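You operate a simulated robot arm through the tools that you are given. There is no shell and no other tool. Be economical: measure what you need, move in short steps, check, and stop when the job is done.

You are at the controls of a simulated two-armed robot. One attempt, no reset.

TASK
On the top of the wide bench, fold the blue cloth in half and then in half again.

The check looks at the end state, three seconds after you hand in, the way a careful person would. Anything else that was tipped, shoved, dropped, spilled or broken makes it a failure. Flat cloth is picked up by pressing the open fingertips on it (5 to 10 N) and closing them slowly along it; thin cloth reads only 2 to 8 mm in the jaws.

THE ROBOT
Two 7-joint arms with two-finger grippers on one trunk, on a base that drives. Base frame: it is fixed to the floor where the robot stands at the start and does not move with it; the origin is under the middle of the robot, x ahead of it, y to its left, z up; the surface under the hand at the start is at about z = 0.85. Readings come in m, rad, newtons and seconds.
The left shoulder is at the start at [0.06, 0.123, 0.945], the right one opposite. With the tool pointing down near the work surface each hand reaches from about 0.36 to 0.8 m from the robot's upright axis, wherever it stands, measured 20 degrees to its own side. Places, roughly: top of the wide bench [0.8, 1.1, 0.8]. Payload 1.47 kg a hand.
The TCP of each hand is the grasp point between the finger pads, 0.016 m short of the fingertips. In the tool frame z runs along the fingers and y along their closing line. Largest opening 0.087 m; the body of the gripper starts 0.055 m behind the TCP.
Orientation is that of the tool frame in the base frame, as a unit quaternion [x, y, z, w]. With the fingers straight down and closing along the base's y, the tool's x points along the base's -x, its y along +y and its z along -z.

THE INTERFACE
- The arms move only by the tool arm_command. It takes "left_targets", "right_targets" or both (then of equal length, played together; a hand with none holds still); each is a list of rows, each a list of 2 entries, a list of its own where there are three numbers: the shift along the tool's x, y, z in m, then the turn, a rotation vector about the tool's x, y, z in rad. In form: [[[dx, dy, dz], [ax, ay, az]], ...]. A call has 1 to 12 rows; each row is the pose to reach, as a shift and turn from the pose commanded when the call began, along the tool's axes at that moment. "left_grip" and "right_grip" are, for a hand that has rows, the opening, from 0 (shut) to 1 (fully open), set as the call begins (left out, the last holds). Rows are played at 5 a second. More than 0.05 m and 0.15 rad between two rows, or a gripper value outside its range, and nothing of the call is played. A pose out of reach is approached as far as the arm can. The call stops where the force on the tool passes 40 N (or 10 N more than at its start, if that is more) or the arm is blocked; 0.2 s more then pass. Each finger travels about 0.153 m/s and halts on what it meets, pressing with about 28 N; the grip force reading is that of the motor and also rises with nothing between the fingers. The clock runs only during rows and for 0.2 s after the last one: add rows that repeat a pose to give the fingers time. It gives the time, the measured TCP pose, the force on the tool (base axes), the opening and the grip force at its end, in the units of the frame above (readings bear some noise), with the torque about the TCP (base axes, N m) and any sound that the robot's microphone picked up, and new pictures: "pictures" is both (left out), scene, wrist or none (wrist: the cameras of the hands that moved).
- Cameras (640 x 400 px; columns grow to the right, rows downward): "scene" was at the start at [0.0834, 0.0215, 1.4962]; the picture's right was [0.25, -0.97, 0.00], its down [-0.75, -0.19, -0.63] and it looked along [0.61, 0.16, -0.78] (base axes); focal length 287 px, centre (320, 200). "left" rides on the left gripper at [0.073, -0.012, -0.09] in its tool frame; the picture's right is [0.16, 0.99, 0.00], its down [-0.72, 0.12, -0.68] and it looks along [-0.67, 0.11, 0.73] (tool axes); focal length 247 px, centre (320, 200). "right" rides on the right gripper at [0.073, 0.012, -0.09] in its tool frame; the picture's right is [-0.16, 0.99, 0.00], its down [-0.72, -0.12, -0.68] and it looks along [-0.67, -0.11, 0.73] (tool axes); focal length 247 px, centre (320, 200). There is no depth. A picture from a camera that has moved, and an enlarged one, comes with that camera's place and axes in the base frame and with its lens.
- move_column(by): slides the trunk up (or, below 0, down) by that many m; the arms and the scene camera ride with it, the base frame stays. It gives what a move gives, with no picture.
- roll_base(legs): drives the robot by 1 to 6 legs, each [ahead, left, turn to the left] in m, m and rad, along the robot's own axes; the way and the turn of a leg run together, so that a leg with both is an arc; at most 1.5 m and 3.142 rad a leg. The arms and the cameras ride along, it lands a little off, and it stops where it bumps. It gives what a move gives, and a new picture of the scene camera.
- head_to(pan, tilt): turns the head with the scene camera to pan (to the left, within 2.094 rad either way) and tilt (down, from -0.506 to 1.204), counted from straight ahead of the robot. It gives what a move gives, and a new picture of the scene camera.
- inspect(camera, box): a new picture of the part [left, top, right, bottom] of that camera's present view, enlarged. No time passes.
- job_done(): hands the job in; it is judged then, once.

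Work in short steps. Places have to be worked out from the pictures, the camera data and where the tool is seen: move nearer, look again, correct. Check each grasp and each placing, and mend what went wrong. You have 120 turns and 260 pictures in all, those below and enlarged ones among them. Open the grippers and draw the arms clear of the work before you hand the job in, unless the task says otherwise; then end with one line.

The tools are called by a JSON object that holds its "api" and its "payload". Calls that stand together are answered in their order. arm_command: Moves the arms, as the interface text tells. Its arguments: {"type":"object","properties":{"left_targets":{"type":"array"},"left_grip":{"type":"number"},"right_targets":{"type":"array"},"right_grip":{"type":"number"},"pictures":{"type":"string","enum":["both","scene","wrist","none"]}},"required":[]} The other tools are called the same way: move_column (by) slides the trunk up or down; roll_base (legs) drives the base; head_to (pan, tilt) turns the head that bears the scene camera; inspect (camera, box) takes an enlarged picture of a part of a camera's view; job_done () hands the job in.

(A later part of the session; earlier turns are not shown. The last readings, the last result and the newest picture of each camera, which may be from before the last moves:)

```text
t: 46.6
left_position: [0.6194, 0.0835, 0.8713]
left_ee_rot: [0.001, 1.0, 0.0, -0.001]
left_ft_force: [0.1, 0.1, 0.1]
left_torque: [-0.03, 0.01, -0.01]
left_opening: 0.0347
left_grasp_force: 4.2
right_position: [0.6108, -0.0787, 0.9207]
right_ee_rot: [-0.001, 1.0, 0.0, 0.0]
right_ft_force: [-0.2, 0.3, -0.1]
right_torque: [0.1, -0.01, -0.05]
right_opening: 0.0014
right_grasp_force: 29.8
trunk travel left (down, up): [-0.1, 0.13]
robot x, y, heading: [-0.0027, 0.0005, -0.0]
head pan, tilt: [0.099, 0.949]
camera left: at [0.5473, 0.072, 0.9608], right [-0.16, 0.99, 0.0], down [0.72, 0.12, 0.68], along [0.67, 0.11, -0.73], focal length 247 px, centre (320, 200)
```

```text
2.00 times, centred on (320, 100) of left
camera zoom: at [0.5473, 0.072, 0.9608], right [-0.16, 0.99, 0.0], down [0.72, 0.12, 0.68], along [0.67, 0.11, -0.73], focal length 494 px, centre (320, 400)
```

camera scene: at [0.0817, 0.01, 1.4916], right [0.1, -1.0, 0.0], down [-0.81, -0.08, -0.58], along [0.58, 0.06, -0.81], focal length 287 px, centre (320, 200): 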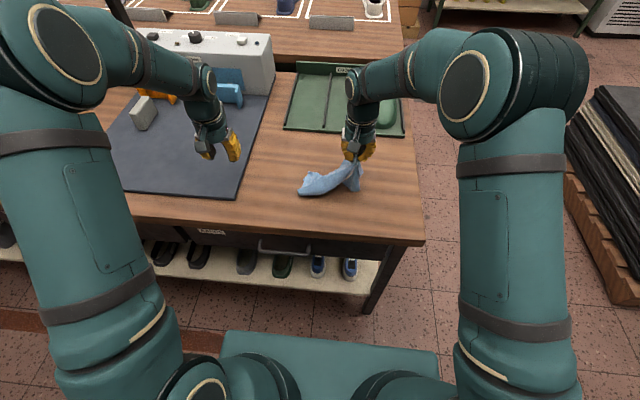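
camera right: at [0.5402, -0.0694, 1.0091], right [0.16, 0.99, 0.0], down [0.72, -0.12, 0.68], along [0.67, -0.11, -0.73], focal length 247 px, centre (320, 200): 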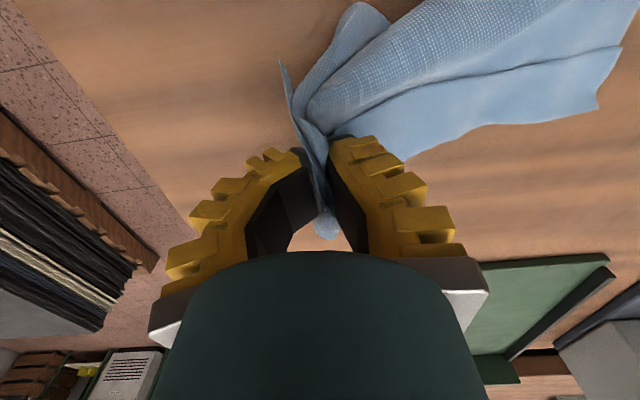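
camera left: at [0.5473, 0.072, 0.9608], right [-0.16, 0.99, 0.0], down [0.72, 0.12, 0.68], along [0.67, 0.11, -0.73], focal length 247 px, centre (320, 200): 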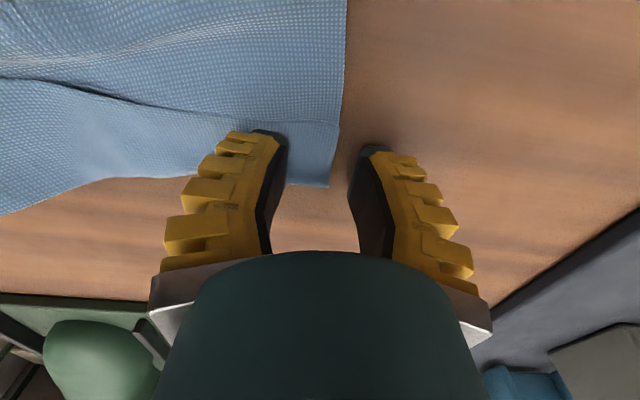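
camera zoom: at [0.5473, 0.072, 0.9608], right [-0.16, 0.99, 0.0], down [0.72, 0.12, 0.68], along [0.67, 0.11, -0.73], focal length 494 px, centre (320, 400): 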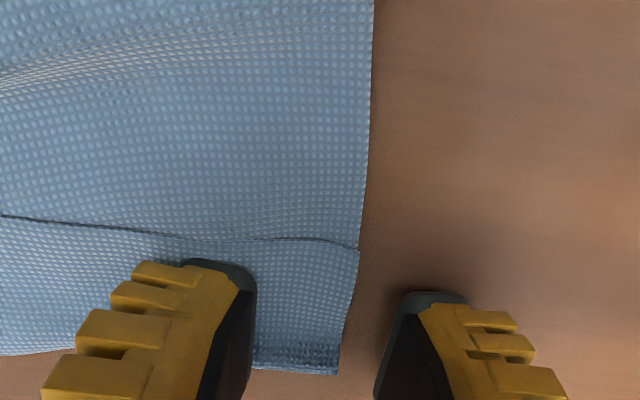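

The corner is at (0.635, 0.091), so the left finger is off the cloth. I shift 18 mm right and press down to contact.

{"api": "arm_command", "payload": {"left_targets": [[[0, -0.01, -0.003], [0, 0, 0]], [[0, -0.019, -0.003], [0, 0, 0]], [[0, -0.019, 0.002], [0, 0, 0]], [[0, -0.019, 0.0055], [0, 0, 0]], [[0, -0.019, 0.0055], [0, 0, 0]]], "pictures": "wrist"}}

```text
t: 47.8
left_position: [0.6191, 0.0645, 0.8676]
left_ee_rot: [0.0, 1.0, 0.001, 0.001]
left_ft_force: [1.0, -0.7, 5.0]
left_torque: [-0.16, 0.02, 0.0]
left_opening: 0.0303
left_grasp_force: 7.6
right_position: [0.6119, -0.0794, 0.9198]
right_ee_rot: [0.0, 1.0, 0.0, 0.0]
right_ft_force: [0.2, -0.2, 0.2]
right_torque: [0.04, 0.01, -0.01]
right_opening: 0.0035
right_grasp_force: 30.0
trunk travel left (down, up): [-0.1, 0.13]
robot x, y, heading: [-0.0022, 0.0019, 0.004]
head pan, tilt: [0.099, 0.949]
camera left: at [0.5466, 0.0526, 0.9565], right [-0.16, 0.99, 0.0], down [0.72, 0.12, 0.68], along [0.67, 0.11, -0.73], focal length 247 px, centre (320, 200)
```

left: 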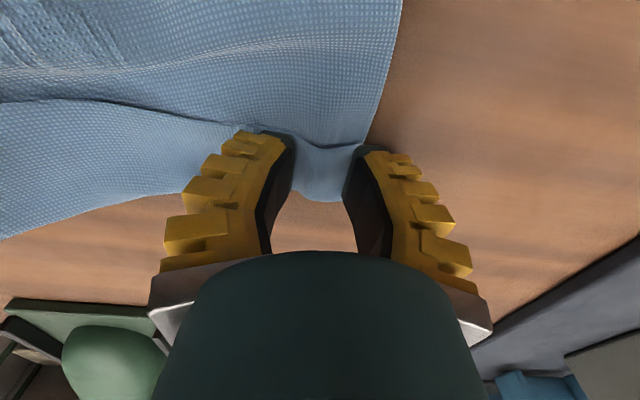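

Contact is at 5 N on the corner. I close in two stages, then lift the corner a little.

{"api": "arm_command", "payload": {"left_targets": [[[0, 0, 0], [0, 0, 0]], [[0, 0, 0], [0, 0, 0]]], "left_grip": 0.18, "pictures": "none"}}

{"api": "arm_command", "payload": {"left_targets": [[[0, 0, 0], [0, 0, 0]], [[0, 0, 0], [0, 0, 0]], [[0, 0, 0], [0, 0, 0]]], "left_grip": 0.0, "pictures": "none"}}

{"api": "arm_command", "payload": {"left_targets": [[[0, 0, -0.015], [0, 0, 0]], [[0, 0, -0.03], [0, 0, 0]], [[0, 0, -0.05], [0, 0, 0]], [[0, 0, -0.05], [0, 0, 0]]], "pictures": "wrist"}}

{"api": "inspect", "payload": {"camera": "scene", "box": [230, 125, 390, 225]}}

```text
t: 48.4
left_position: [0.6186, 0.0646, 0.8661]
left_ee_rot: [-0.001, 1.0, 0.0, 0.0]
left_ft_force: [-0.6, 0.7, 6.4]
left_torque: [-0.05, 0.02, 0.01]
left_opening: 0.0195
left_grasp_force: 3.6
right_position: [0.6122, -0.0787, 0.9197]
right_ee_rot: [0.001, 1.0, 0.001, 0.0]
right_ft_force: [-1.5, 2.7, 0.8]
right_torque: [-0.01, -0.07, 0.04]
right_opening: 0.0001
right_grasp_force: 25.0
trunk travel left (down, up): [-0.1, 0.13]
robot x, y, heading: [0.0018, 0.0043, -0.001]
head pan, tilt: [0.099, 0.949]
```

```text
t: 49.2
left_position: [0.6185, 0.0637, 0.8656]
left_ee_rot: [0.0, 1.0, 0.0, 0.0]
left_ft_force: [1.4, -3.3, 1.5]
left_torque: [-0.04, 0.01, 0.01]
left_opening: 0.0
left_grasp_force: 22.1
right_position: [0.6127, -0.0779, 0.92]
right_ee_rot: [-0.001, 1.0, -0.001, 0.0]
right_ft_force: [0.1, 0.6, 0.4]
right_torque: [0.0, -0.01, 0.03]
right_opening: 0.0001
right_grasp_force: 26.9
trunk travel left (down, up): [-0.1, 0.13]
robot x, y, heading: [-0.003, 0.0008, 0.002]
head pan, tilt: [0.099, 0.949]
```

```text
t: 50.2
left_position: [0.6171, 0.0649, 0.9146]
left_ee_rot: [0.001, 1.0, 0.0, 0.0]
left_ft_force: [0.7, 0.9, 0.1]
left_torque: [-0.05, 0.06, 0.0]
left_opening: 0.0
left_grasp_force: 29.9
right_position: [0.6121, -0.078, 0.9218]
right_ee_rot: [-0.001, 1.0, 0.0, -0.001]
right_ft_force: [0.2, -1.7, 1.0]
right_torque: [0.0, 0.03, 0.04]
right_opening: 0.0006
right_grasp_force: 29.6
trunk travel left (down, up): [-0.1, 0.13]
robot x, y, heading: [0.001, 0.0013, 0.006]
head pan, tilt: [0.099, 0.949]
camera left: at [0.5459, 0.0537, 1.0053], right [-0.16, 0.99, 0.0], down [0.72, 0.12, 0.68], along [0.67, 0.11, -0.73], focal length 247 px, centre (320, 200)
```

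left: 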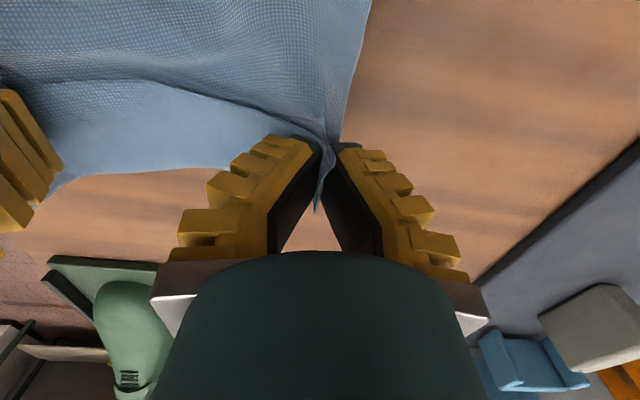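

```text
4.00 times, centred on (310, 175) of scene
camera zoom: at [0.0821, 0.0099, 1.4916], right [0.1, -1.0, 0.0], down [-0.81, -0.08, -0.58], along [0.58, 0.06, -0.81], focal length 1148 px, centre (360, 300)
```

zoom: 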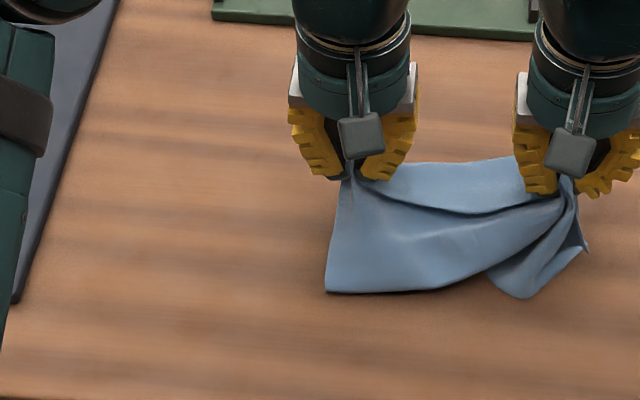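

The left hand has the corner. I now release with the right hand and raise the left so the cloth hangs open.

{"api": "arm_command", "payload": {"right_targets": [[[0, 0, 0], [0, 0, 0]], [[0, 0, -0.02], [0, 0, 0]], [[0, -0.03, -0.05], [0, 0, 0]], [[0, -0.06, -0.08], [0, 0, 0]], [[0.02, -0.09, -0.1], [0, 0, 0]], [[0.04, -0.12, -0.12], [0, 0, 0]]], "right_grip": 0.7, "pictures": "none"}}

{"api": "arm_command", "payload": {"left_targets": [[[0, 0, -0.04], [0, 0, 0]], [[0, 0, -0.08], [0, 0, 0]], [[0, 0, -0.12], [0, 0, 0]], [[0, 0, -0.16], [0, 0, 0]], [[0, 0, -0.2], [0, 0, 0]], [[0, 0, -0.24], [0, 0, 0]], [[0, 0, -0.27], [0, 0, 0]], [[0, 0, -0.27], [0, 0, 0]], [[0, 0, -0.27], [0, 0, 0]]], "pictures": "scene"}}

{"api": "inspect", "payload": {"camera": "right", "box": [0, 0, 640, 400]}}

```text
t: 51.6
left_position: [0.6172, 0.0642, 0.9153]
left_ee_rot: [0.0, 1.0, 0.0, 0.0]
left_ft_force: [-0.8, 0.7, -0.1]
left_torque: [0.0, 0.02, -0.03]
left_opening: 0.0
left_grasp_force: 29.7
right_position: [0.5702, -0.1999, 1.0421]
right_ee_rot: [-0.001, 1.0, -0.001, 0.0]
right_ft_force: [0.4, -1.0, -0.3]
right_torque: [-0.01, -0.01, 0.01]
right_opening: 0.0653
right_grasp_force: 3.0
trunk travel left (down, up): [-0.1, 0.13]
robot x, y, heading: [0.0, -0.0041, 0.005]
head pan, tilt: [0.099, 0.949]
```

```text
t: 53.6
left_position: [0.6185, 0.065, 1.1853]
left_ee_rot: [0.0, 1.0, 0.0, 0.0]
left_ft_force: [0.0, 0.7, 0.5]
left_torque: [0.0, 0.04, 0.04]
left_opening: 0.0
left_grasp_force: 28.4
right_position: [0.5721, -0.1994, 1.0432]
right_ee_rot: [-0.001, 1.0, 0.0, 0.0]
right_ft_force: [0.8, -0.3, -0.2]
right_torque: [0.03, 0.01, -0.01]
right_opening: 0.0655
right_grasp_force: 3.3
trunk travel left (down, up): [-0.1, 0.13]
robot x, y, heading: [-0.002, -0.0001, 0.005]
head pan, tilt: [0.099, 0.949]
camera scene: at [0.0819, 0.0098, 1.4916], right [0.1, -1.0, 0.0], down [-0.81, -0.08, -0.58], along [0.58, 0.06, -0.81], focal length 287 px, centre (320, 200)
```

scene: 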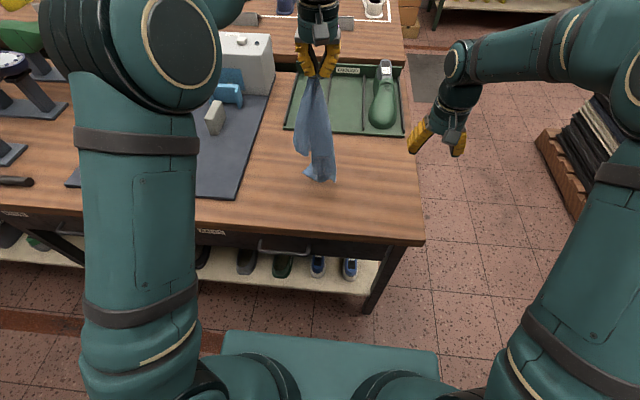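

```text
1.00 times, centred on (320, 200) of right (not enlarged: the box is as wide or as high as the picture)
camera zoom: at [0.5003, -0.1896, 1.1314], right [0.16, 0.99, 0.0], down [0.72, -0.12, 0.68], along [0.67, -0.11, -0.73], focal length 247 px, centre (320, 200)
```

zoom: 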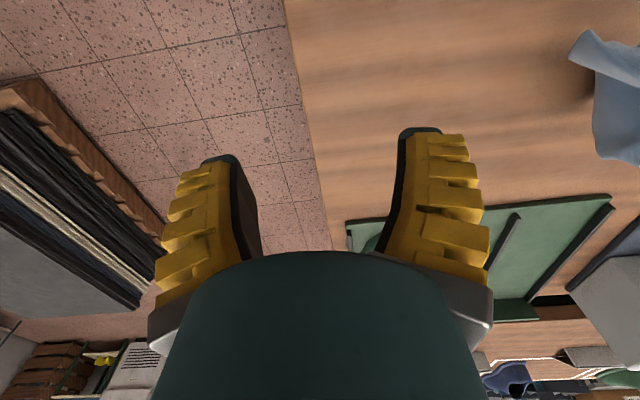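

{"api": "inspect", "payload": {"camera": "scene", "box": [250, 65, 410, 190]}}

{"api": "inspect", "payload": {"camera": "left", "box": [160, 0, 480, 250]}}

```text
3.20 times, centred on (330, 128) of scene
camera zoom: at [0.0819, 0.0098, 1.4916], right [0.1, -1.0, 0.0], down [-0.81, -0.08, -0.58], along [0.58, 0.06, -0.81], focal length 918 px, centre (288, 432)
```

zoom: 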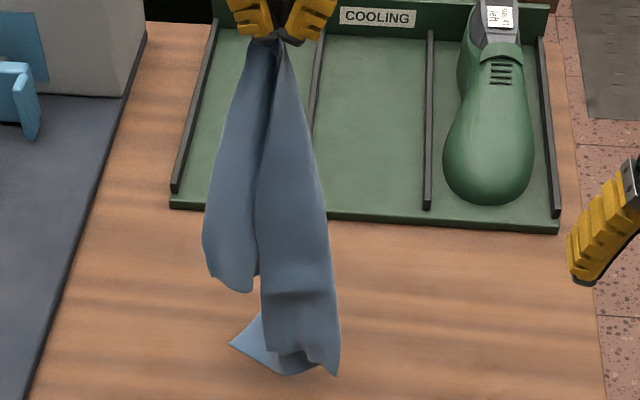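

```text
1.60 times, centred on (320, 125) of left
camera zoom: at [0.5458, 0.0532, 1.2752], right [-0.16, 0.99, 0.0], down [0.72, 0.12, 0.68], along [0.67, 0.11, -0.73], focal length 395 px, centre (320, 320)
```

zoom: 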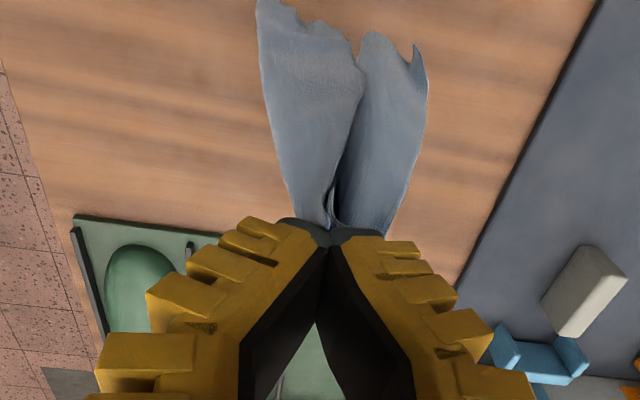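

The cloth now hangs open from one corner as two lobes, with the sheet facing me. I turn the left hand 90° so the sheet can be laid along y. At the same time I move it right and take the right arm out of the way.

{"api": "arm_command", "payload": {"left_targets": [[[0, 0, -0.005], [0, 0, 0.131]], [[0, 0, -0.01], [0, 0, 0.262]], [[0, -0.01, -0.01], [0, 0, 0.393]], [[0.005, -0.025, -0.01], [0, 0, 0.524]], [[0.005, -0.04, -0.01], [0, 0, 0.654]], [[0.01, -0.055, -0.01], [0, 0, 0.785]], [[0.01, -0.07, -0.01], [0, 0, 0.916]], [[0.015, -0.085, -0.01], [0, 0, 1.047]], [[0.015, -0.1, -0.01], [0, 0, 1.178]], [[0.018, -0.115, -0.01], [0, 0, 1.309]], [[0.018, -0.13, -0.01], [0, 0, 1.44]], [[0.018, -0.14, -0.01], [0, 0, 1.5708]]], "right_targets": [[[0.015, -0.03, 0], [0, 0, 0]], [[0.03, -0.06, 0], [0, 0, 0]], [[0.045, -0.09, 0], [0, 0, 0]], [[0.06, -0.12, 0], [0, 0, 0]], [[0.08, -0.15, 0], [0, 0, 0]], [[0.1, -0.15, 0], [0, 0, 0]], [[0.12, -0.15, 0], [0, 0, 0]], [[0.12, -0.15, 0], [0, 0, 0]], [[0.12, -0.15, 0], [0, 0, 0]], [[0.12, -0.15, 0], [0, 0, 0]], [[0.12, -0.15, 0], [0, 0, 0]], [[0.12, -0.15, 0], [0, 0, 0]]], "pictures": "scene"}}

{"api": "inspect", "payload": {"camera": "scene", "box": [270, 45, 450, 200]}}

```text
t: 56.2
left_position: [0.6003, -0.076, 1.1954]
left_ee_rot: [0.708, 0.706, 0.0, 0.0]
left_ft_force: [0.0, -0.6, -0.8]
left_torque: [-0.02, 0.0, 0.01]
left_opening: 0.0001
left_grasp_force: 27.6
right_position: [0.453, -0.3486, 1.041]
right_ee_rot: [0.0, 1.0, 0.0, 0.0]
right_ft_force: [-0.2, 0.8, 0.6]
right_torque: [0.03, -0.01, -0.02]
right_opening: 0.0653
right_grasp_force: 3.5
trunk travel left (down, up): [-0.1, 0.13]
robot x, y, heading: [-0.0007, -0.0017, 0.003]
head pan, tilt: [0.099, 0.949]
camera scene: at [0.0819, 0.0097, 1.4916], right [0.1, -1.0, 0.0], down [-0.81, -0.08, -0.58], along [0.58, 0.06, -0.81], focal length 287 px, centre (320, 200)
```

scene: 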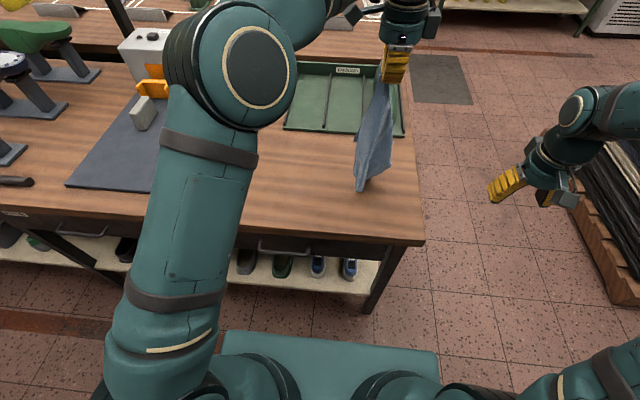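

```text
2.58 times, centred on (360, 122) of scene
camera zoom: at [0.0819, 0.0097, 1.4916], right [0.1, -1.0, 0.0], down [-0.81, -0.08, -0.58], along [0.58, 0.06, -0.81], focal length 741 px, centre (217, 400)
```

zoom: 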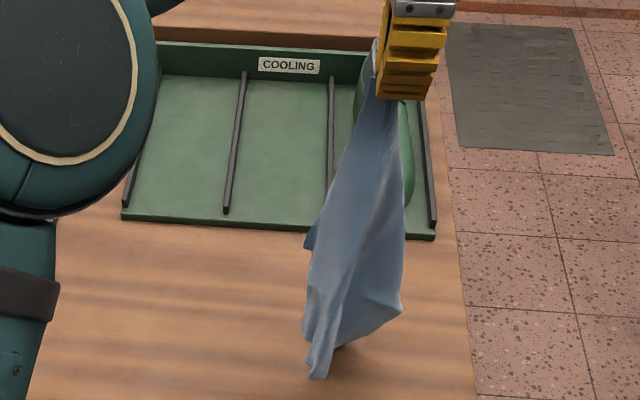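

The bottom is just above the bench. I lay it down, moving left and lowering at the same rate, so the sheet spreads from right to left.

{"api": "arm_command", "payload": {"left_targets": [[[0.01, 0, 0.035], [0, 0, 0]], [[0.035, 0, 0.062], [0, 0, 0]], [[0.06, 0, 0.089], [0, 0, 0]], [[0.087, 0, 0.116], [0, 0, 0]], [[0.114, 0, 0.143], [0, 0, 0]], [[0.141, 0, 0.17], [0, 0, 0]], [[0.168, 0, 0.197], [0, 0, 0]], [[0.195, 0, 0.224], [0, 0, 0]], [[0.222, 0, 0.251], [0, 0, 0]], [[0.25, 0, 0.278], [0, 0, 0]], [[0.277, 0, 0.3], [0, 0, 0]], [[0.29, 0, 0.31], [0, 0, 0]]]}}

{"api": "inspect", "payload": {"camera": "scene", "box": [220, 110, 420, 235]}}

```text
t: 58.8
left_position: [0.601, 0.2123, 0.8869]
left_ee_rot: [0.707, 0.707, 0.0, 0.0]
left_ft_force: [-0.6, 0.1, 0.2]
left_torque: [-0.03, -0.01, 0.01]
left_opening: 0.0
left_grasp_force: 27.7
right_position: [0.4532, -0.348, 1.0416]
right_ee_rot: [0.001, 1.0, 0.0, -0.001]
right_ft_force: [0.4, -0.3, 0.2]
right_torque: [0.02, -0.04, -0.04]
right_opening: 0.0655
right_grasp_force: 3.1
trunk travel left (down, up): [-0.1, 0.13]
robot x, y, heading: [0.0003, -0.0017, 0.002]
head pan, tilt: [0.099, 0.949]
camera scene: at [0.0819, 0.0099, 1.4916], right [0.1, -1.0, 0.0], down [-0.81, -0.08, -0.58], along [0.58, 0.06, -0.81], focal length 287 px, centre (320, 200)
camera left: at [0.5906, 0.287, 0.976], right [0.99, 0.16, 0.0], down [0.12, -0.72, 0.68], along [0.11, -0.67, -0.73], focal length 247 px, centre (320, 200)
```

scene: 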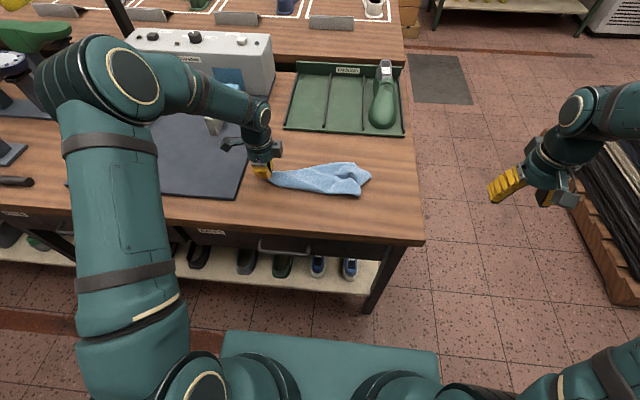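
left: 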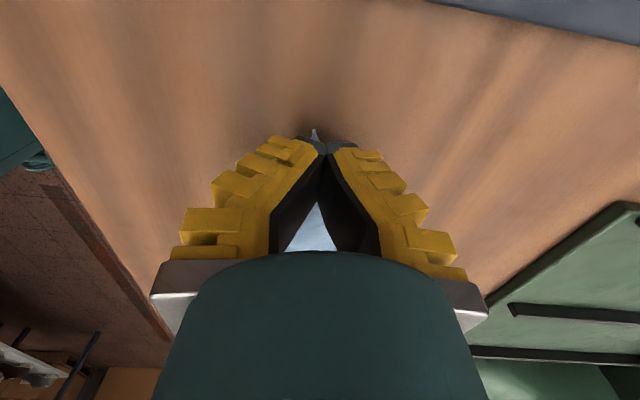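

```text
3.20 times, centred on (320, 172) of scene
camera zoom: at [0.0819, 0.0099, 1.4916], right [0.1, -1.0, 0.0], down [-0.81, -0.08, -0.58], along [0.58, 0.06, -0.81], focal length 918 px, centre (320, 288)
```

zoom: 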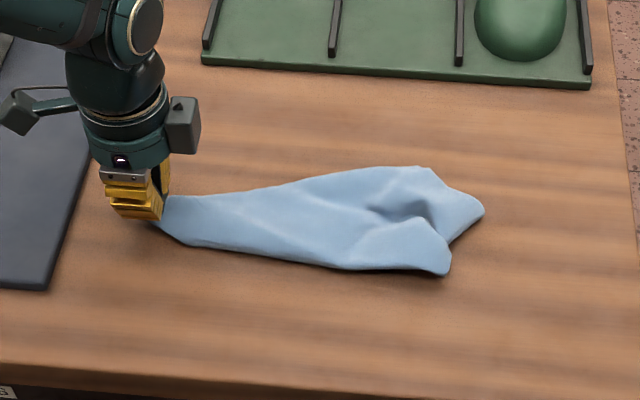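

It lies as a triangular bundle. I bring the right hand's camera over the right part to see the corners.

{"api": "arm_command", "payload": {"right_targets": [[[-0.005, 0.04, 0], [0, 0, 0]], [[-0.01, 0.08, 0], [0, 0, 0]], [[-0.02, 0.12, 0], [0, 0, 0]], [[-0.035, 0.16, 0], [0, 0, 0]], [[-0.05, 0.2, 0], [0, 0, 0]], [[-0.06, 0.24, 0], [0, 0, 0]], [[-0.06, 0.27, 0.02], [0, 0, 0]], [[-0.06, 0.27, 0.03], [0, 0, 0]]], "pictures": "none"}}

{"api": "inspect", "payload": {"camera": "right", "box": [200, 0, 600, 250]}}

```text
t: 60.6
left_position: [0.602, 0.2129, 0.8858]
left_ee_rot: [0.707, 0.707, 0.0, -0.001]
left_ft_force: [0.2, 0.6, -0.3]
left_torque: [0.02, 0.0, 0.05]
left_opening: 0.0
left_grasp_force: 27.9
right_position: [0.5121, -0.079, 1.0122]
right_ee_rot: [0.0, 1.0, 0.0, 0.0]
right_ft_force: [0.1, -0.4, -0.5]
right_torque: [0.03, 0.03, 0.01]
right_opening: 0.0656
right_grasp_force: 3.0
trunk travel left (down, up): [-0.1, 0.13]
robot x, y, heading: [0.0024, -0.0002, -0.001]
head pan, tilt: [0.099, 0.949]
```

```text
1.60 times, centred on (400, 125) of right
camera zoom: at [0.4403, -0.0696, 1.1011], right [0.16, 0.99, 0.0], down [0.72, -0.12, 0.68], along [0.67, -0.11, -0.73], focal length 395 px, centre (192, 320)
```

zoom: 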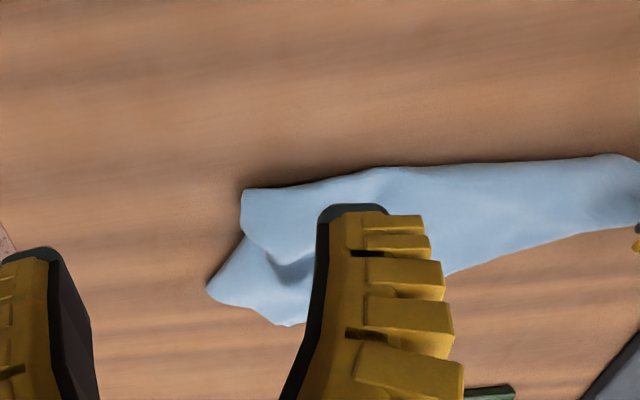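

The near-right corner at about (0.568, −0.05) is roughly one long edge away from the left pinch. I pinch it with the right hand so both hands can lift the cloth and stretch it out.

{"api": "arm_command", "payload": {"right_targets": [[[-0.03, 0.02, 0.03], [0, 0, 0]], [[-0.06, 0.04, 0.06], [0, 0, 0]], [[-0.07, 0.045, 0.1], [0, 0, 0]], [[-0.07, 0.045, 0.125], [0, 0, 0]], [[-0.07, 0.045, 0.125], [0, 0, 0]]], "right_grip": 0.38, "pictures": "wrist"}}

{"api": "inspect", "payload": {"camera": "scene", "box": [220, 110, 420, 235]}}

```text
t: 61.8
left_position: [0.6016, 0.2138, 0.8863]
left_ee_rot: [0.707, 0.707, 0.0, 0.001]
left_ft_force: [0.9, 0.6, 1.0]
left_torque: [-0.01, 0.01, -0.04]
left_opening: 0.0001
left_grasp_force: 28.3
right_position: [0.5804, -0.0348, 0.889]
right_ee_rot: [-0.001, 1.0, 0.0, -0.001]
right_ft_force: [-0.2, -0.3, -0.7]
right_torque: [-0.03, 0.02, 0.0]
right_opening: 0.0389
right_grasp_force: 4.4
trunk travel left (down, up): [-0.1, 0.13]
robot x, y, heading: [-0.0002, -0.0006, -0.004]
head pan, tilt: [0.099, 0.949]
camera right: at [0.5089, -0.0243, 0.9775], right [0.16, 0.99, 0.0], down [0.72, -0.12, 0.68], along [0.67, -0.11, -0.73], focal length 247 px, centre (320, 200)
```

right: 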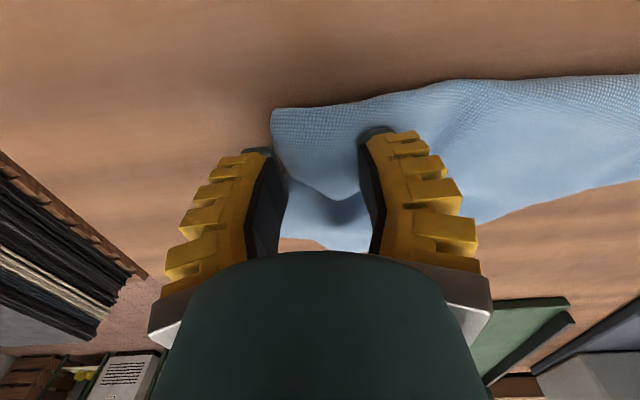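

```text
3.20 times, centred on (320, 172) of scene
camera zoom: at [0.0819, 0.0098, 1.4916], right [0.1, -1.0, 0.0], down [-0.81, -0.08, -0.58], along [0.58, 0.06, -0.81], focal length 918 px, centre (320, 288)
```

zoom: 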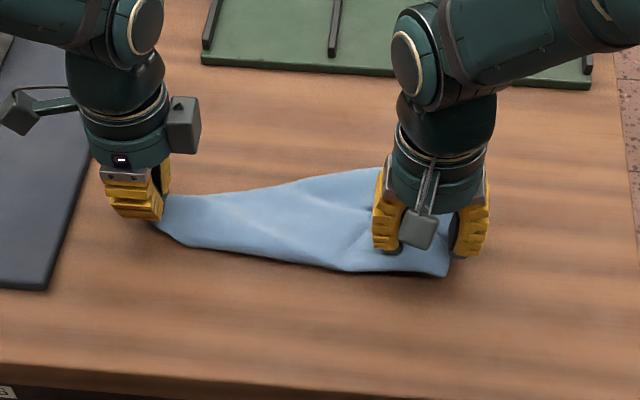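

The corner is at about (0.558, −0.057). I shift slightly toward it and press down.

{"api": "arm_command", "payload": {"right_targets": [[[0.01, -0.006, 0.008], [0, 0, 0]], [[0.01, -0.006, 0.016], [0, 0, 0]], [[0.01, -0.006, 0.02], [0, 0, 0]], [[0.01, -0.006, 0.0225], [0, 0, 0]], [[0.01, -0.006, 0.0225], [0, 0, 0]]], "right_grip": 0.32, "pictures": "none"}}

```text
t: 63.0
left_position: [0.6003, 0.2141, 0.8878]
left_ee_rot: [0.707, 0.707, 0.001, 0.001]
left_ft_force: [0.3, -0.4, 0.5]
left_torque: [0.01, -0.04, 0.05]
left_opening: 0.0
left_grasp_force: 27.9
right_position: [0.5708, -0.0386, 0.8656]
right_ee_rot: [0.0, 1.0, 0.001, 0.002]
right_ft_force: [-0.2, 1.5, 18.1]
right_torque: [0.35, -0.09, -0.01]
right_opening: 0.0376
right_grasp_force: 5.3
trunk travel left (down, up): [-0.1, 0.13]
robot x, y, heading: [0.0014, -0.0033, 0.0]
head pan, tilt: [0.099, 0.949]
```

Pressure is 18 N, too much; I back off 1.5 mm and close in stages, then lift slightly.

{"api": "arm_command", "payload": {"right_targets": [[[0, 0, -0.0015], [0, 0, 0]], [[0, 0, -0.0015], [0, 0, 0]]], "right_grip": 0.2, "pictures": "none"}}

{"api": "arm_command", "payload": {"right_targets": [[[0, 0, 0], [0, 0, 0]], [[0, 0, 0], [0, 0, 0]], [[0, 0, 0], [0, 0, 0]]], "right_grip": 0.0, "pictures": "none"}}

{"api": "arm_command", "payload": {"right_targets": [[[0, 0, -0.03], [0, 0, 0]], [[0, 0, -0.07], [0, 0, 0]], [[0, 0, -0.11], [0, 0, 0]], [[0, 0, -0.15], [0, 0, 0]], [[0, 0, -0.19], [0, 0, 0]], [[0, 0, -0.23], [0, 0, 0]], [[0, 0, -0.27], [0, 0, 0]], [[0, 0, -0.3], [0, 0, 0]], [[0, 0, -0.3], [0, 0, 0]]], "left_targets": [[[0, -0.003, -0.02], [0, 0, 0]], [[0, -0.006, -0.06], [0, 0, 0]], [[0, -0.01, -0.1], [0, 0, 0]], [[0, -0.015, -0.14], [0, 0, 0]], [[0, -0.02, -0.18], [0, 0, 0]], [[0, -0.02, -0.22], [0, 0, 0]], [[0, -0.02, -0.26], [0, 0, 0]], [[0, -0.02, -0.28], [0, 0, 0]], [[0, -0.02, -0.28], [0, 0, 0]]], "pictures": "scene"}}

{"api": "inspect", "payload": {"camera": "scene", "box": [200, 30, 440, 200]}}

```text
t: 63.6
left_position: [0.6006, 0.2112, 0.8871]
left_ee_rot: [0.707, 0.707, 0.0, 0.0]
left_ft_force: [0.0, -1.1, 0.7]
left_torque: [-0.01, 0.02, -0.02]
left_opening: 0.0
left_grasp_force: 28.1
right_position: [0.5714, -0.0393, 0.8661]
right_ee_rot: [0.0, 1.0, 0.001, 0.0]
right_ft_force: [0.9, -2.0, 8.4]
right_torque: [0.07, -0.06, -0.01]
right_opening: 0.0218
right_grasp_force: 2.1
trunk travel left (down, up): [-0.1, 0.13]
robot x, y, heading: [-0.0012, 0.0019, 0.001]
head pan, tilt: [0.099, 0.949]
```

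```text
t: 64.4
left_position: [0.6012, 0.2128, 0.8877]
left_ee_rot: [0.707, 0.707, -0.001, -0.001]
left_ft_force: [0.6, -1.2, -0.4]
left_torque: [0.0, 0.04, -0.02]
left_opening: 0.0
left_grasp_force: 28.1
right_position: [0.5725, -0.0401, 0.8648]
right_ee_rot: [0.0, 1.0, 0.0, -0.001]
right_ft_force: [0.8, 1.3, 1.5]
right_torque: [0.1, 0.03, 0.03]
right_opening: 0.0
right_grasp_force: 22.6
trunk travel left (down, up): [-0.1, 0.13]
robot x, y, heading: [0.0043, 0.0004, 0.002]
head pan, tilt: [0.099, 0.949]
```

```text
t: 66.4
left_position: [0.5798, 0.2124, 1.165]
left_ee_rot: [0.707, 0.707, 0.0, 0.0]
left_ft_force: [-0.4, 0.4, 0.1]
left_torque: [-0.05, 0.03, -0.03]
left_opening: 0.0001
left_grasp_force: 28.2
right_position: [0.5727, -0.0409, 1.1663]
right_ee_rot: [-0.001, 1.0, 0.0, 0.0]
right_ft_force: [0.4, 1.1, -0.2]
right_torque: [0.03, 0.02, -0.03]
right_opening: 0.0001
right_grasp_force: 30.5
trunk travel left (down, up): [-0.1, 0.13]
robot x, y, heading: [-0.002, 0.0023, 0.0]
head pan, tilt: [0.099, 0.949]
camera scene: at [0.0821, 0.0097, 1.4916], right [0.1, -1.0, 0.0], down [-0.81, -0.08, -0.58], along [0.58, 0.06, -0.81], focal length 287 px, centre (320, 200)
```

scene: 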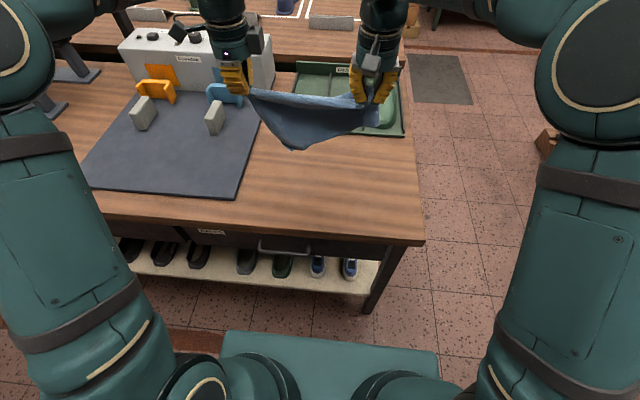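

```text
2.35 times, centred on (320, 115) of scene
camera zoom: at [0.0821, 0.0097, 1.4916], right [0.1, -1.0, 0.0], down [-0.81, -0.08, -0.58], along [0.58, 0.06, -0.81], focal length 675 px, centre (320, 400)
```

zoom: 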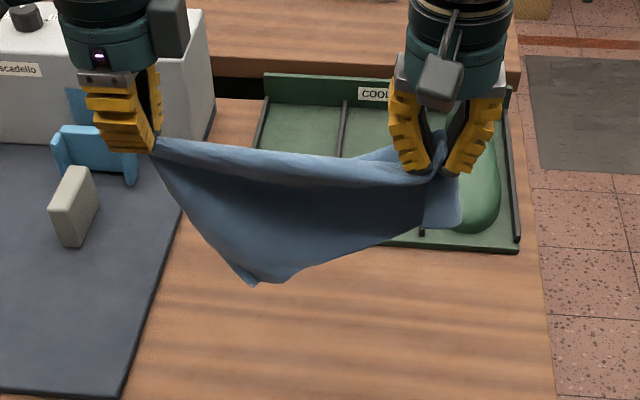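

The hands now hold a diagonal, with one corner hanging at front left. I lay it down with the diagonal to the far side and the hanging corners toward the robot, to sort the layers on the bench.

{"api": "arm_command", "payload": {"left_targets": [[[0, -0.03, 0.03], [0, 0, 0]], [[0, -0.06, 0.07], [0, 0, 0]], [[0, -0.06, 0.12], [0, 0, 0]], [[0, -0.04, 0.145], [0, 0, 0]], [[0, -0.015, 0.17], [0, 0, 0]], [[0, 0.01, 0.195], [0, 0, 0]], [[0, 0.035, 0.22], [0, 0, 0]], [[0, 0.06, 0.245], [0, 0, 0]], [[0, 0.08, 0.265], [0, 0, 0]], [[0, 0.09, 0.28], [0, 0, 0]], [[0, 0.09, 0.285], [0, 0, 0]]], "right_targets": [[[0.03, 0, 0.03], [0, 0, 0]], [[0.06, 0, 0.07], [0, 0, 0]], [[0.06, 0, 0.12], [0, 0, 0]], [[0.04, 0, 0.145], [0, 0, 0]], [[0.015, 0, 0.17], [0, 0, 0]], [[-0.01, 0, 0.195], [0, 0, 0]], [[-0.035, 0, 0.22], [0, 0, 0]], [[-0.06, 0, 0.245], [0, 0, 0]], [[-0.08, 0, 0.265], [0, 0, 0]], [[-0.09, 0, 0.28], [0, 0, 0]], [[-0.09, 0, 0.285], [0, 0, 0]]]}}

{"api": "inspect", "payload": {"camera": "scene", "box": [220, 110, 420, 235]}}

```text
t: 68.8
left_position: [0.6716, 0.2134, 0.8807]
left_ee_rot: [0.707, 0.707, 0.0, -0.001]
left_ft_force: [-1.1, 0.1, 0.4]
left_torque: [-0.01, 0.03, 0.01]
left_opening: 0.0001
left_grasp_force: 27.5
right_position: [0.66, -0.04, 0.8804]
right_ee_rot: [0.0, 1.0, -0.001, 0.0]
right_ft_force: [0.5, 0.2, 0.2]
right_torque: [0.04, 0.0, -0.03]
right_opening: 0.0019
right_grasp_force: 29.9
trunk travel left (down, up): [-0.1, 0.13]
robot x, y, heading: [-0.0024, -0.0009, -0.0]
head pan, tilt: [0.099, 0.949]
camera scene: at [0.0817, 0.0099, 1.4917], right [0.1, -1.0, 0.0], down [-0.81, -0.08, -0.58], along [0.58, 0.06, -0.81], focal length 287 px, centre (320, 200)
camera right: at [0.5888, -0.0303, 0.9696], right [0.16, 0.99, 0.0], down [0.72, -0.12, 0.68], along [0.67, -0.11, -0.73], focal length 247 px, centre (320, 200)
camera left: at [0.6602, 0.2874, 0.9707], right [0.99, 0.16, 0.0], down [0.12, -0.72, 0.68], along [0.11, -0.67, -0.73], focal length 247 px, centre (320, 200)
```

scene: 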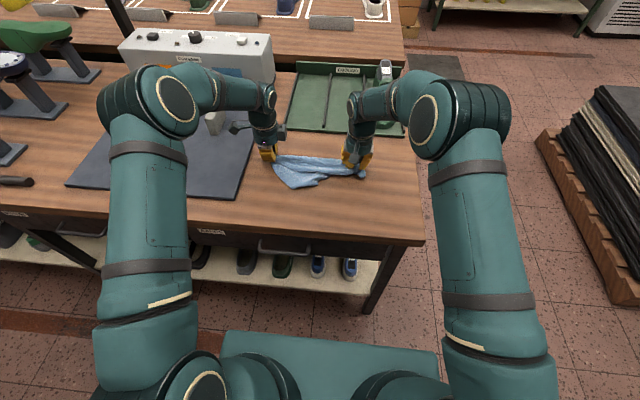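
right: 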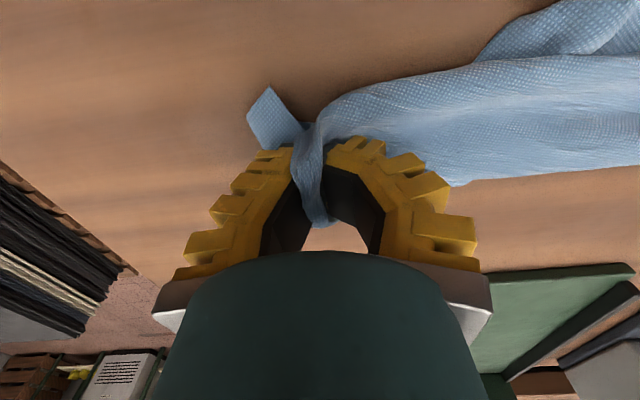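
left: 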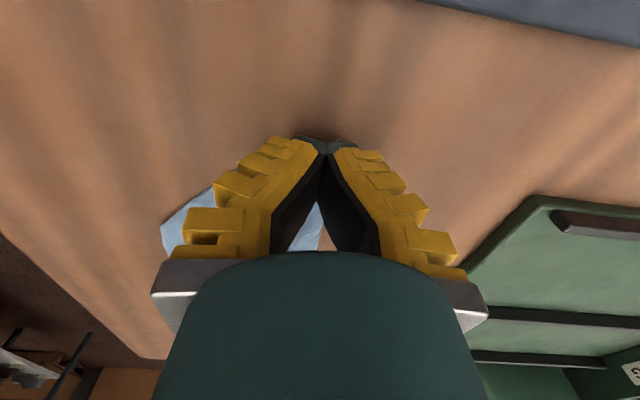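

```text
3.20 times, centred on (320, 172) of scene
camera zoom: at [0.0817, 0.0099, 1.4917], right [0.1, -1.0, 0.0], down [-0.81, -0.08, -0.58], along [0.58, 0.06, -0.81], focal length 918 px, centre (320, 288)
```

zoom: 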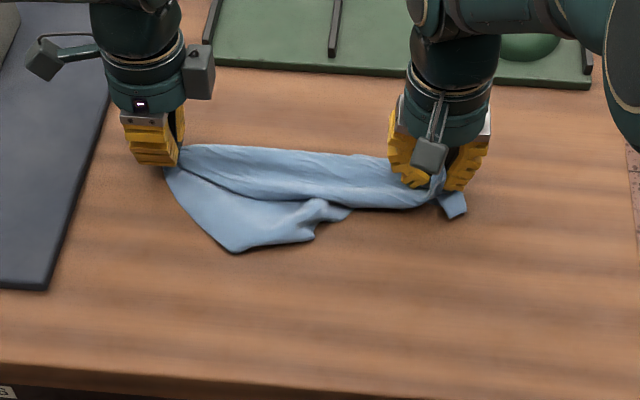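

The front-left corner at (0.573, 0.137) is adjacent to the left pinch, along the short edge. I release the right hand and draw it up, and raise the left a little to make room. Then I will pinch that corner so both hands hold the short edge.

{"api": "arm_command", "payload": {"right_targets": [[[0, 0, 0], [0, 0, 0]], [[0, 0, -0.02], [0, 0, 0]], [[0, 0, -0.05], [0, 0, 0]], [[0.03, 0, -0.08], [0, 0, 0]], [[0.06, 0, -0.1], [0, 0, 0]], [[0.09, 0, -0.12], [0, 0, 0]]], "right_grip": 0.6, "pictures": "none"}}

{"api": "arm_command", "payload": {"left_targets": [[[0.015, 0, -0.015], [0, 0, 0]], [[0.03, 0, -0.03], [0, 0, 0]], [[0.045, 0, -0.04], [0, 0, 0]], [[0.045, 0, -0.04], [0, 0, 0]]], "pictures": "none"}}

{"api": "inspect", "payload": {"camera": "scene", "box": [220, 110, 420, 235]}}

{"api": "inspect", "payload": {"camera": "right", "box": [240, 0, 640, 250]}}

```text
t: 70.2
left_position: [0.6704, 0.2146, 0.8819]
left_ee_rot: [0.707, 0.707, 0.001, 0.001]
left_ft_force: [2.2, -1.0, 26.3]
left_torque: [0.23, -0.08, 0.01]
left_opening: 0.0001
left_grasp_force: 28.7
right_position: [0.5722, -0.0378, 1.0013]
right_ee_rot: [0.0, 1.0, 0.001, 0.001]
right_ft_force: [0.9, 0.0, -0.1]
right_torque: [-0.01, 0.02, 0.01]
right_opening: 0.0574
right_grasp_force: 4.0
trunk travel left (down, up): [-0.1, 0.13]
robot x, y, heading: [0.0001, -0.0004, 0.001]
head pan, tilt: [0.099, 0.949]
```

```text
t: 71.2
left_position: [0.6708, 0.2607, 0.9195]
left_ee_rot: [0.707, 0.707, 0.0, 0.001]
left_ft_force: [0.1, 0.1, 0.6]
left_torque: [0.01, 0.01, 0.01]
left_opening: 0.0
left_grasp_force: 28.1
right_position: [0.5737, -0.0401, 1.0005]
right_ee_rot: [0.0, 1.0, -0.001, 0.0]
right_ft_force: [1.0, -0.1, -0.1]
right_torque: [0.01, -0.02, 0.0]
right_opening: 0.0573
right_grasp_force: 3.6
trunk travel left (down, up): [-0.1, 0.13]
robot x, y, heading: [-0.0005, 0.0001, 0.003]
head pan, tilt: [0.099, 0.949]
```

```text
3.20 times, centred on (320, 172) of scene
camera zoom: at [0.0822, 0.0096, 1.4916], right [0.1, -1.0, 0.0], down [-0.81, -0.08, -0.58], along [0.58, 0.06, -0.81], focal length 918 px, centre (320, 288)
```

zoom: 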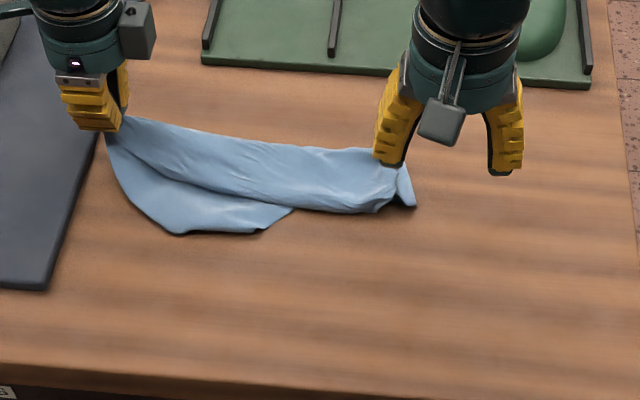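

```text
1.60 times, centred on (440, 125) of right
camera zoom: at [0.5017, -0.0293, 1.0887], right [0.16, 0.99, 0.0], down [0.72, -0.12, 0.68], along [0.67, -0.11, -0.73], focal length 395 px, centre (128, 320)
```

zoom: 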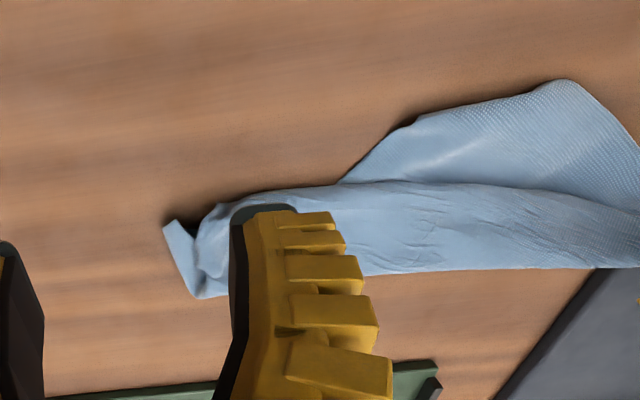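

The front panel now has corners near (0.585, 0.19) and (0.594, 0.118). I bring the right hand over the second to look closely before pinching.

{"api": "arm_command", "payload": {"right_targets": [[[0, 0.04, 0.01], [0, 0, 0]], [[0, 0.08, 0.02], [0, 0, 0]], [[-0.005, 0.12, 0.035], [0, 0, 0]], [[-0.01, 0.145, 0.055], [0, 0, 0]], [[-0.01, 0.15, 0.075], [0, 0, 0]], [[-0.01, 0.15, 0.09], [0, 0, 0]]], "right_grip": 0.45, "pictures": "none"}}

{"api": "inspect", "payload": {"camera": "right", "box": [140, 0, 500, 225]}}

{"api": "inspect", "payload": {"camera": "scene", "box": [220, 120, 380, 220]}}

```text
t: 72.6
left_position: [0.6701, 0.2607, 0.9207]
left_ee_rot: [0.707, 0.707, 0.0, 0.0]
left_ft_force: [-0.5, 0.3, 0.3]
left_torque: [0.02, 0.02, 0.01]
left_opening: 0.0
left_grasp_force: 27.7
right_position: [0.5817, 0.1103, 0.9096]
right_ee_rot: [-0.001, 1.0, 0.001, 0.0]
right_ft_force: [-0.1, 0.1, 0.1]
right_torque: [-0.01, -0.01, -0.03]
right_opening: 0.045
right_grasp_force: 4.5
trunk travel left (down, up): [-0.1, 0.13]
robot x, y, heading: [0.0024, -0.002, -0.003]
head pan, tilt: [0.099, 0.949]
```

```text
1.78 times, centred on (320, 112) of right
camera zoom: at [0.5105, 0.1201, 0.9991], right [0.16, 0.99, 0.0], down [0.72, -0.12, 0.68], along [0.67, -0.11, -0.73], focal length 439 px, centre (320, 356)
```

zoom: 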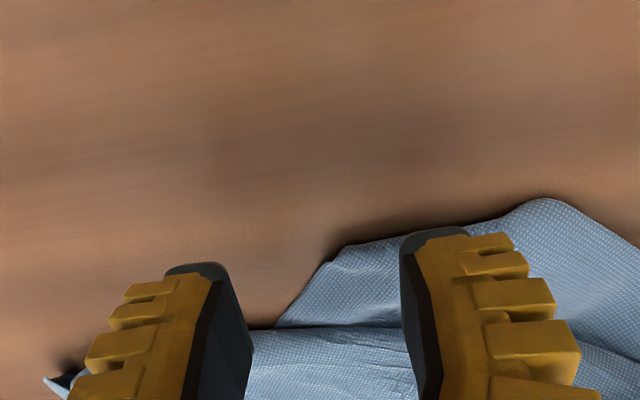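

```text
4.00 times, centred on (300, 170) of scene
camera zoom: at [0.0822, 0.0099, 1.4916], right [0.1, -1.0, 0.0], down [-0.81, -0.08, -0.58], along [0.58, 0.06, -0.81], focal length 1148 px, centre (400, 320)
```

zoom: 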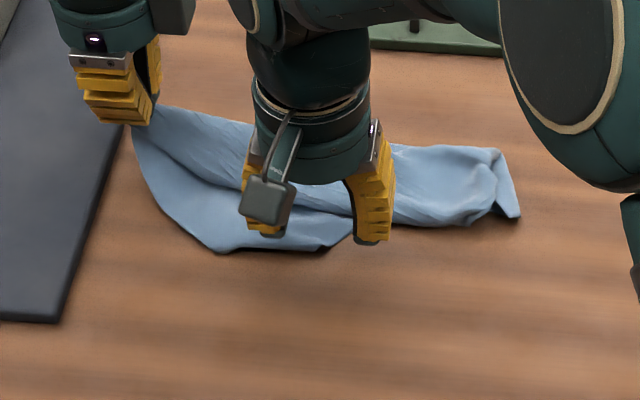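

The tip near (0.585, 0.19) is the true adjacent corner. I turn the left hand back to yaw 0 so its side box doesn't get in the way, and slide the right hand back a little.

{"api": "arm_command", "payload": {"left_targets": [[[0, 0, -0.005], [0, 0, -0.14]], [[0, 0, -0.01], [0, 0, -0.28]], [[0, 0, -0.01], [0, 0, -0.42]], [[0, 0, -0.01], [0, 0, -0.56]], [[0, 0, -0.01], [0, 0, -0.7]], [[0, 0, -0.01], [0, 0, -0.84]], [[0, 0, -0.01], [0, 0, -0.98]], [[0, 0, -0.01], [0, 0, -1.12]], [[0, 0, -0.01], [0, 0, -1.26]], [[0, 0, -0.01], [0, 0, -1.4]], [[0.005, 0, -0.01], [0, 0, -1.54]], [[0.01, 0, -0.01], [0, 0, -1.5708]]], "right_targets": [[[0.01, 0, -0.02], [0, 0, 0]], [[0.03, -0.01, -0.03], [0, 0, 0]], [[0.05, -0.02, -0.04], [0, 0, 0]], [[0.05, -0.02, -0.04], [0, 0, 0]], [[0.05, -0.02, -0.04], [0, 0, 0]], [[0.05, -0.02, -0.04], [0, 0, 0]], [[0.05, -0.02, -0.04], [0, 0, 0]], [[0.05, -0.02, -0.04], [0, 0, 0]], [[0.05, -0.02, -0.04], [0, 0, 0]], [[0.05, -0.02, -0.04], [0, 0, 0]], [[0.05, -0.02, -0.04], [0, 0, 0]], [[0.05, -0.02, -0.04], [0, 0, 0]]], "pictures": "none"}}

{"api": "inspect", "payload": {"camera": "right", "box": [140, 0, 500, 225]}}

{"api": "inspect", "payload": {"camera": "scene", "box": [220, 120, 380, 220]}}

{"api": "inspect", "payload": {"camera": "left", "box": [0, 0, 400, 250]}}

```text
t: 75.2
left_position: [0.6708, 0.2699, 0.9305]
left_ee_rot: [-0.001, 1.0, 0.0, 0.0]
left_ft_force: [0.9, 0.0, -0.2]
left_torque: [0.0, 0.04, 0.02]
left_opening: 0.0
left_grasp_force: 27.8
right_position: [0.5332, 0.0898, 0.9498]
right_ee_rot: [-0.001, 1.0, -0.001, 0.0]
right_ft_force: [0.1, 0.1, 0.7]
right_torque: [0.04, 0.0, 0.0]
right_opening: 0.0449
right_grasp_force: 4.4
trunk travel left (down, up): [-0.1, 0.13]
robot x, y, heading: [0.0006, 0.0035, 0.003]
head pan, tilt: [0.099, 0.949]
```

```text
1.78 times, centred on (320, 112) of right
camera zoom: at [0.461, 0.1004, 1.0386], right [0.16, 0.99, 0.0], down [0.72, -0.12, 0.68], along [0.67, -0.11, -0.73], focal length 439 px, centre (320, 356)
```

zoom: 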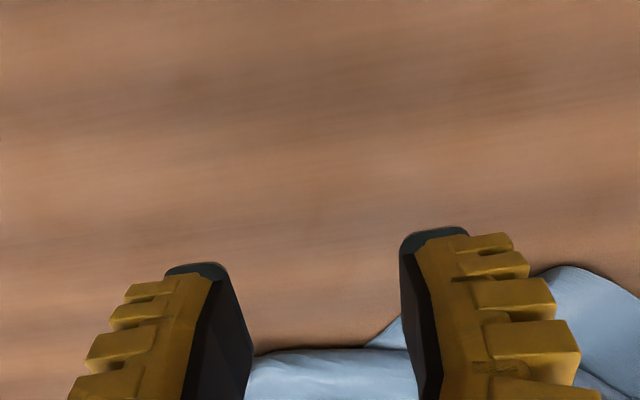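

```text
4.00 times, centred on (300, 170) of scene
camera zoom: at [0.082, 0.01, 1.4916], right [0.1, -1.0, 0.0], down [-0.81, -0.08, -0.58], along [0.58, 0.06, -0.81], focal length 1148 px, centre (400, 320)
```

zoom: 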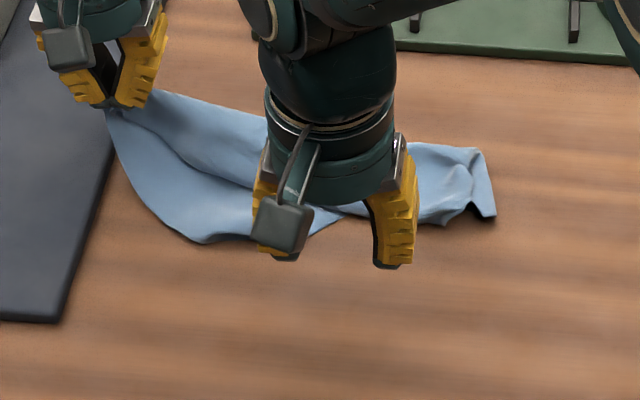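

```text
1.60 times, centred on (200, 125) of left
camera zoom: at [0.5989, 0.258, 1.0205], right [-0.16, 0.99, 0.0], down [0.72, 0.12, 0.68], along [0.67, 0.11, -0.73], focal length 395 px, centre (512, 320)
```

zoom: 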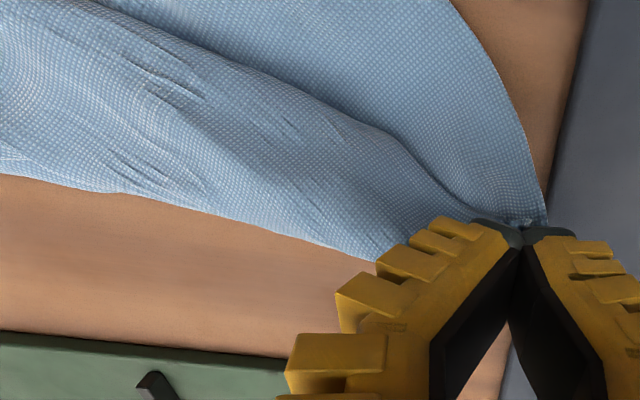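

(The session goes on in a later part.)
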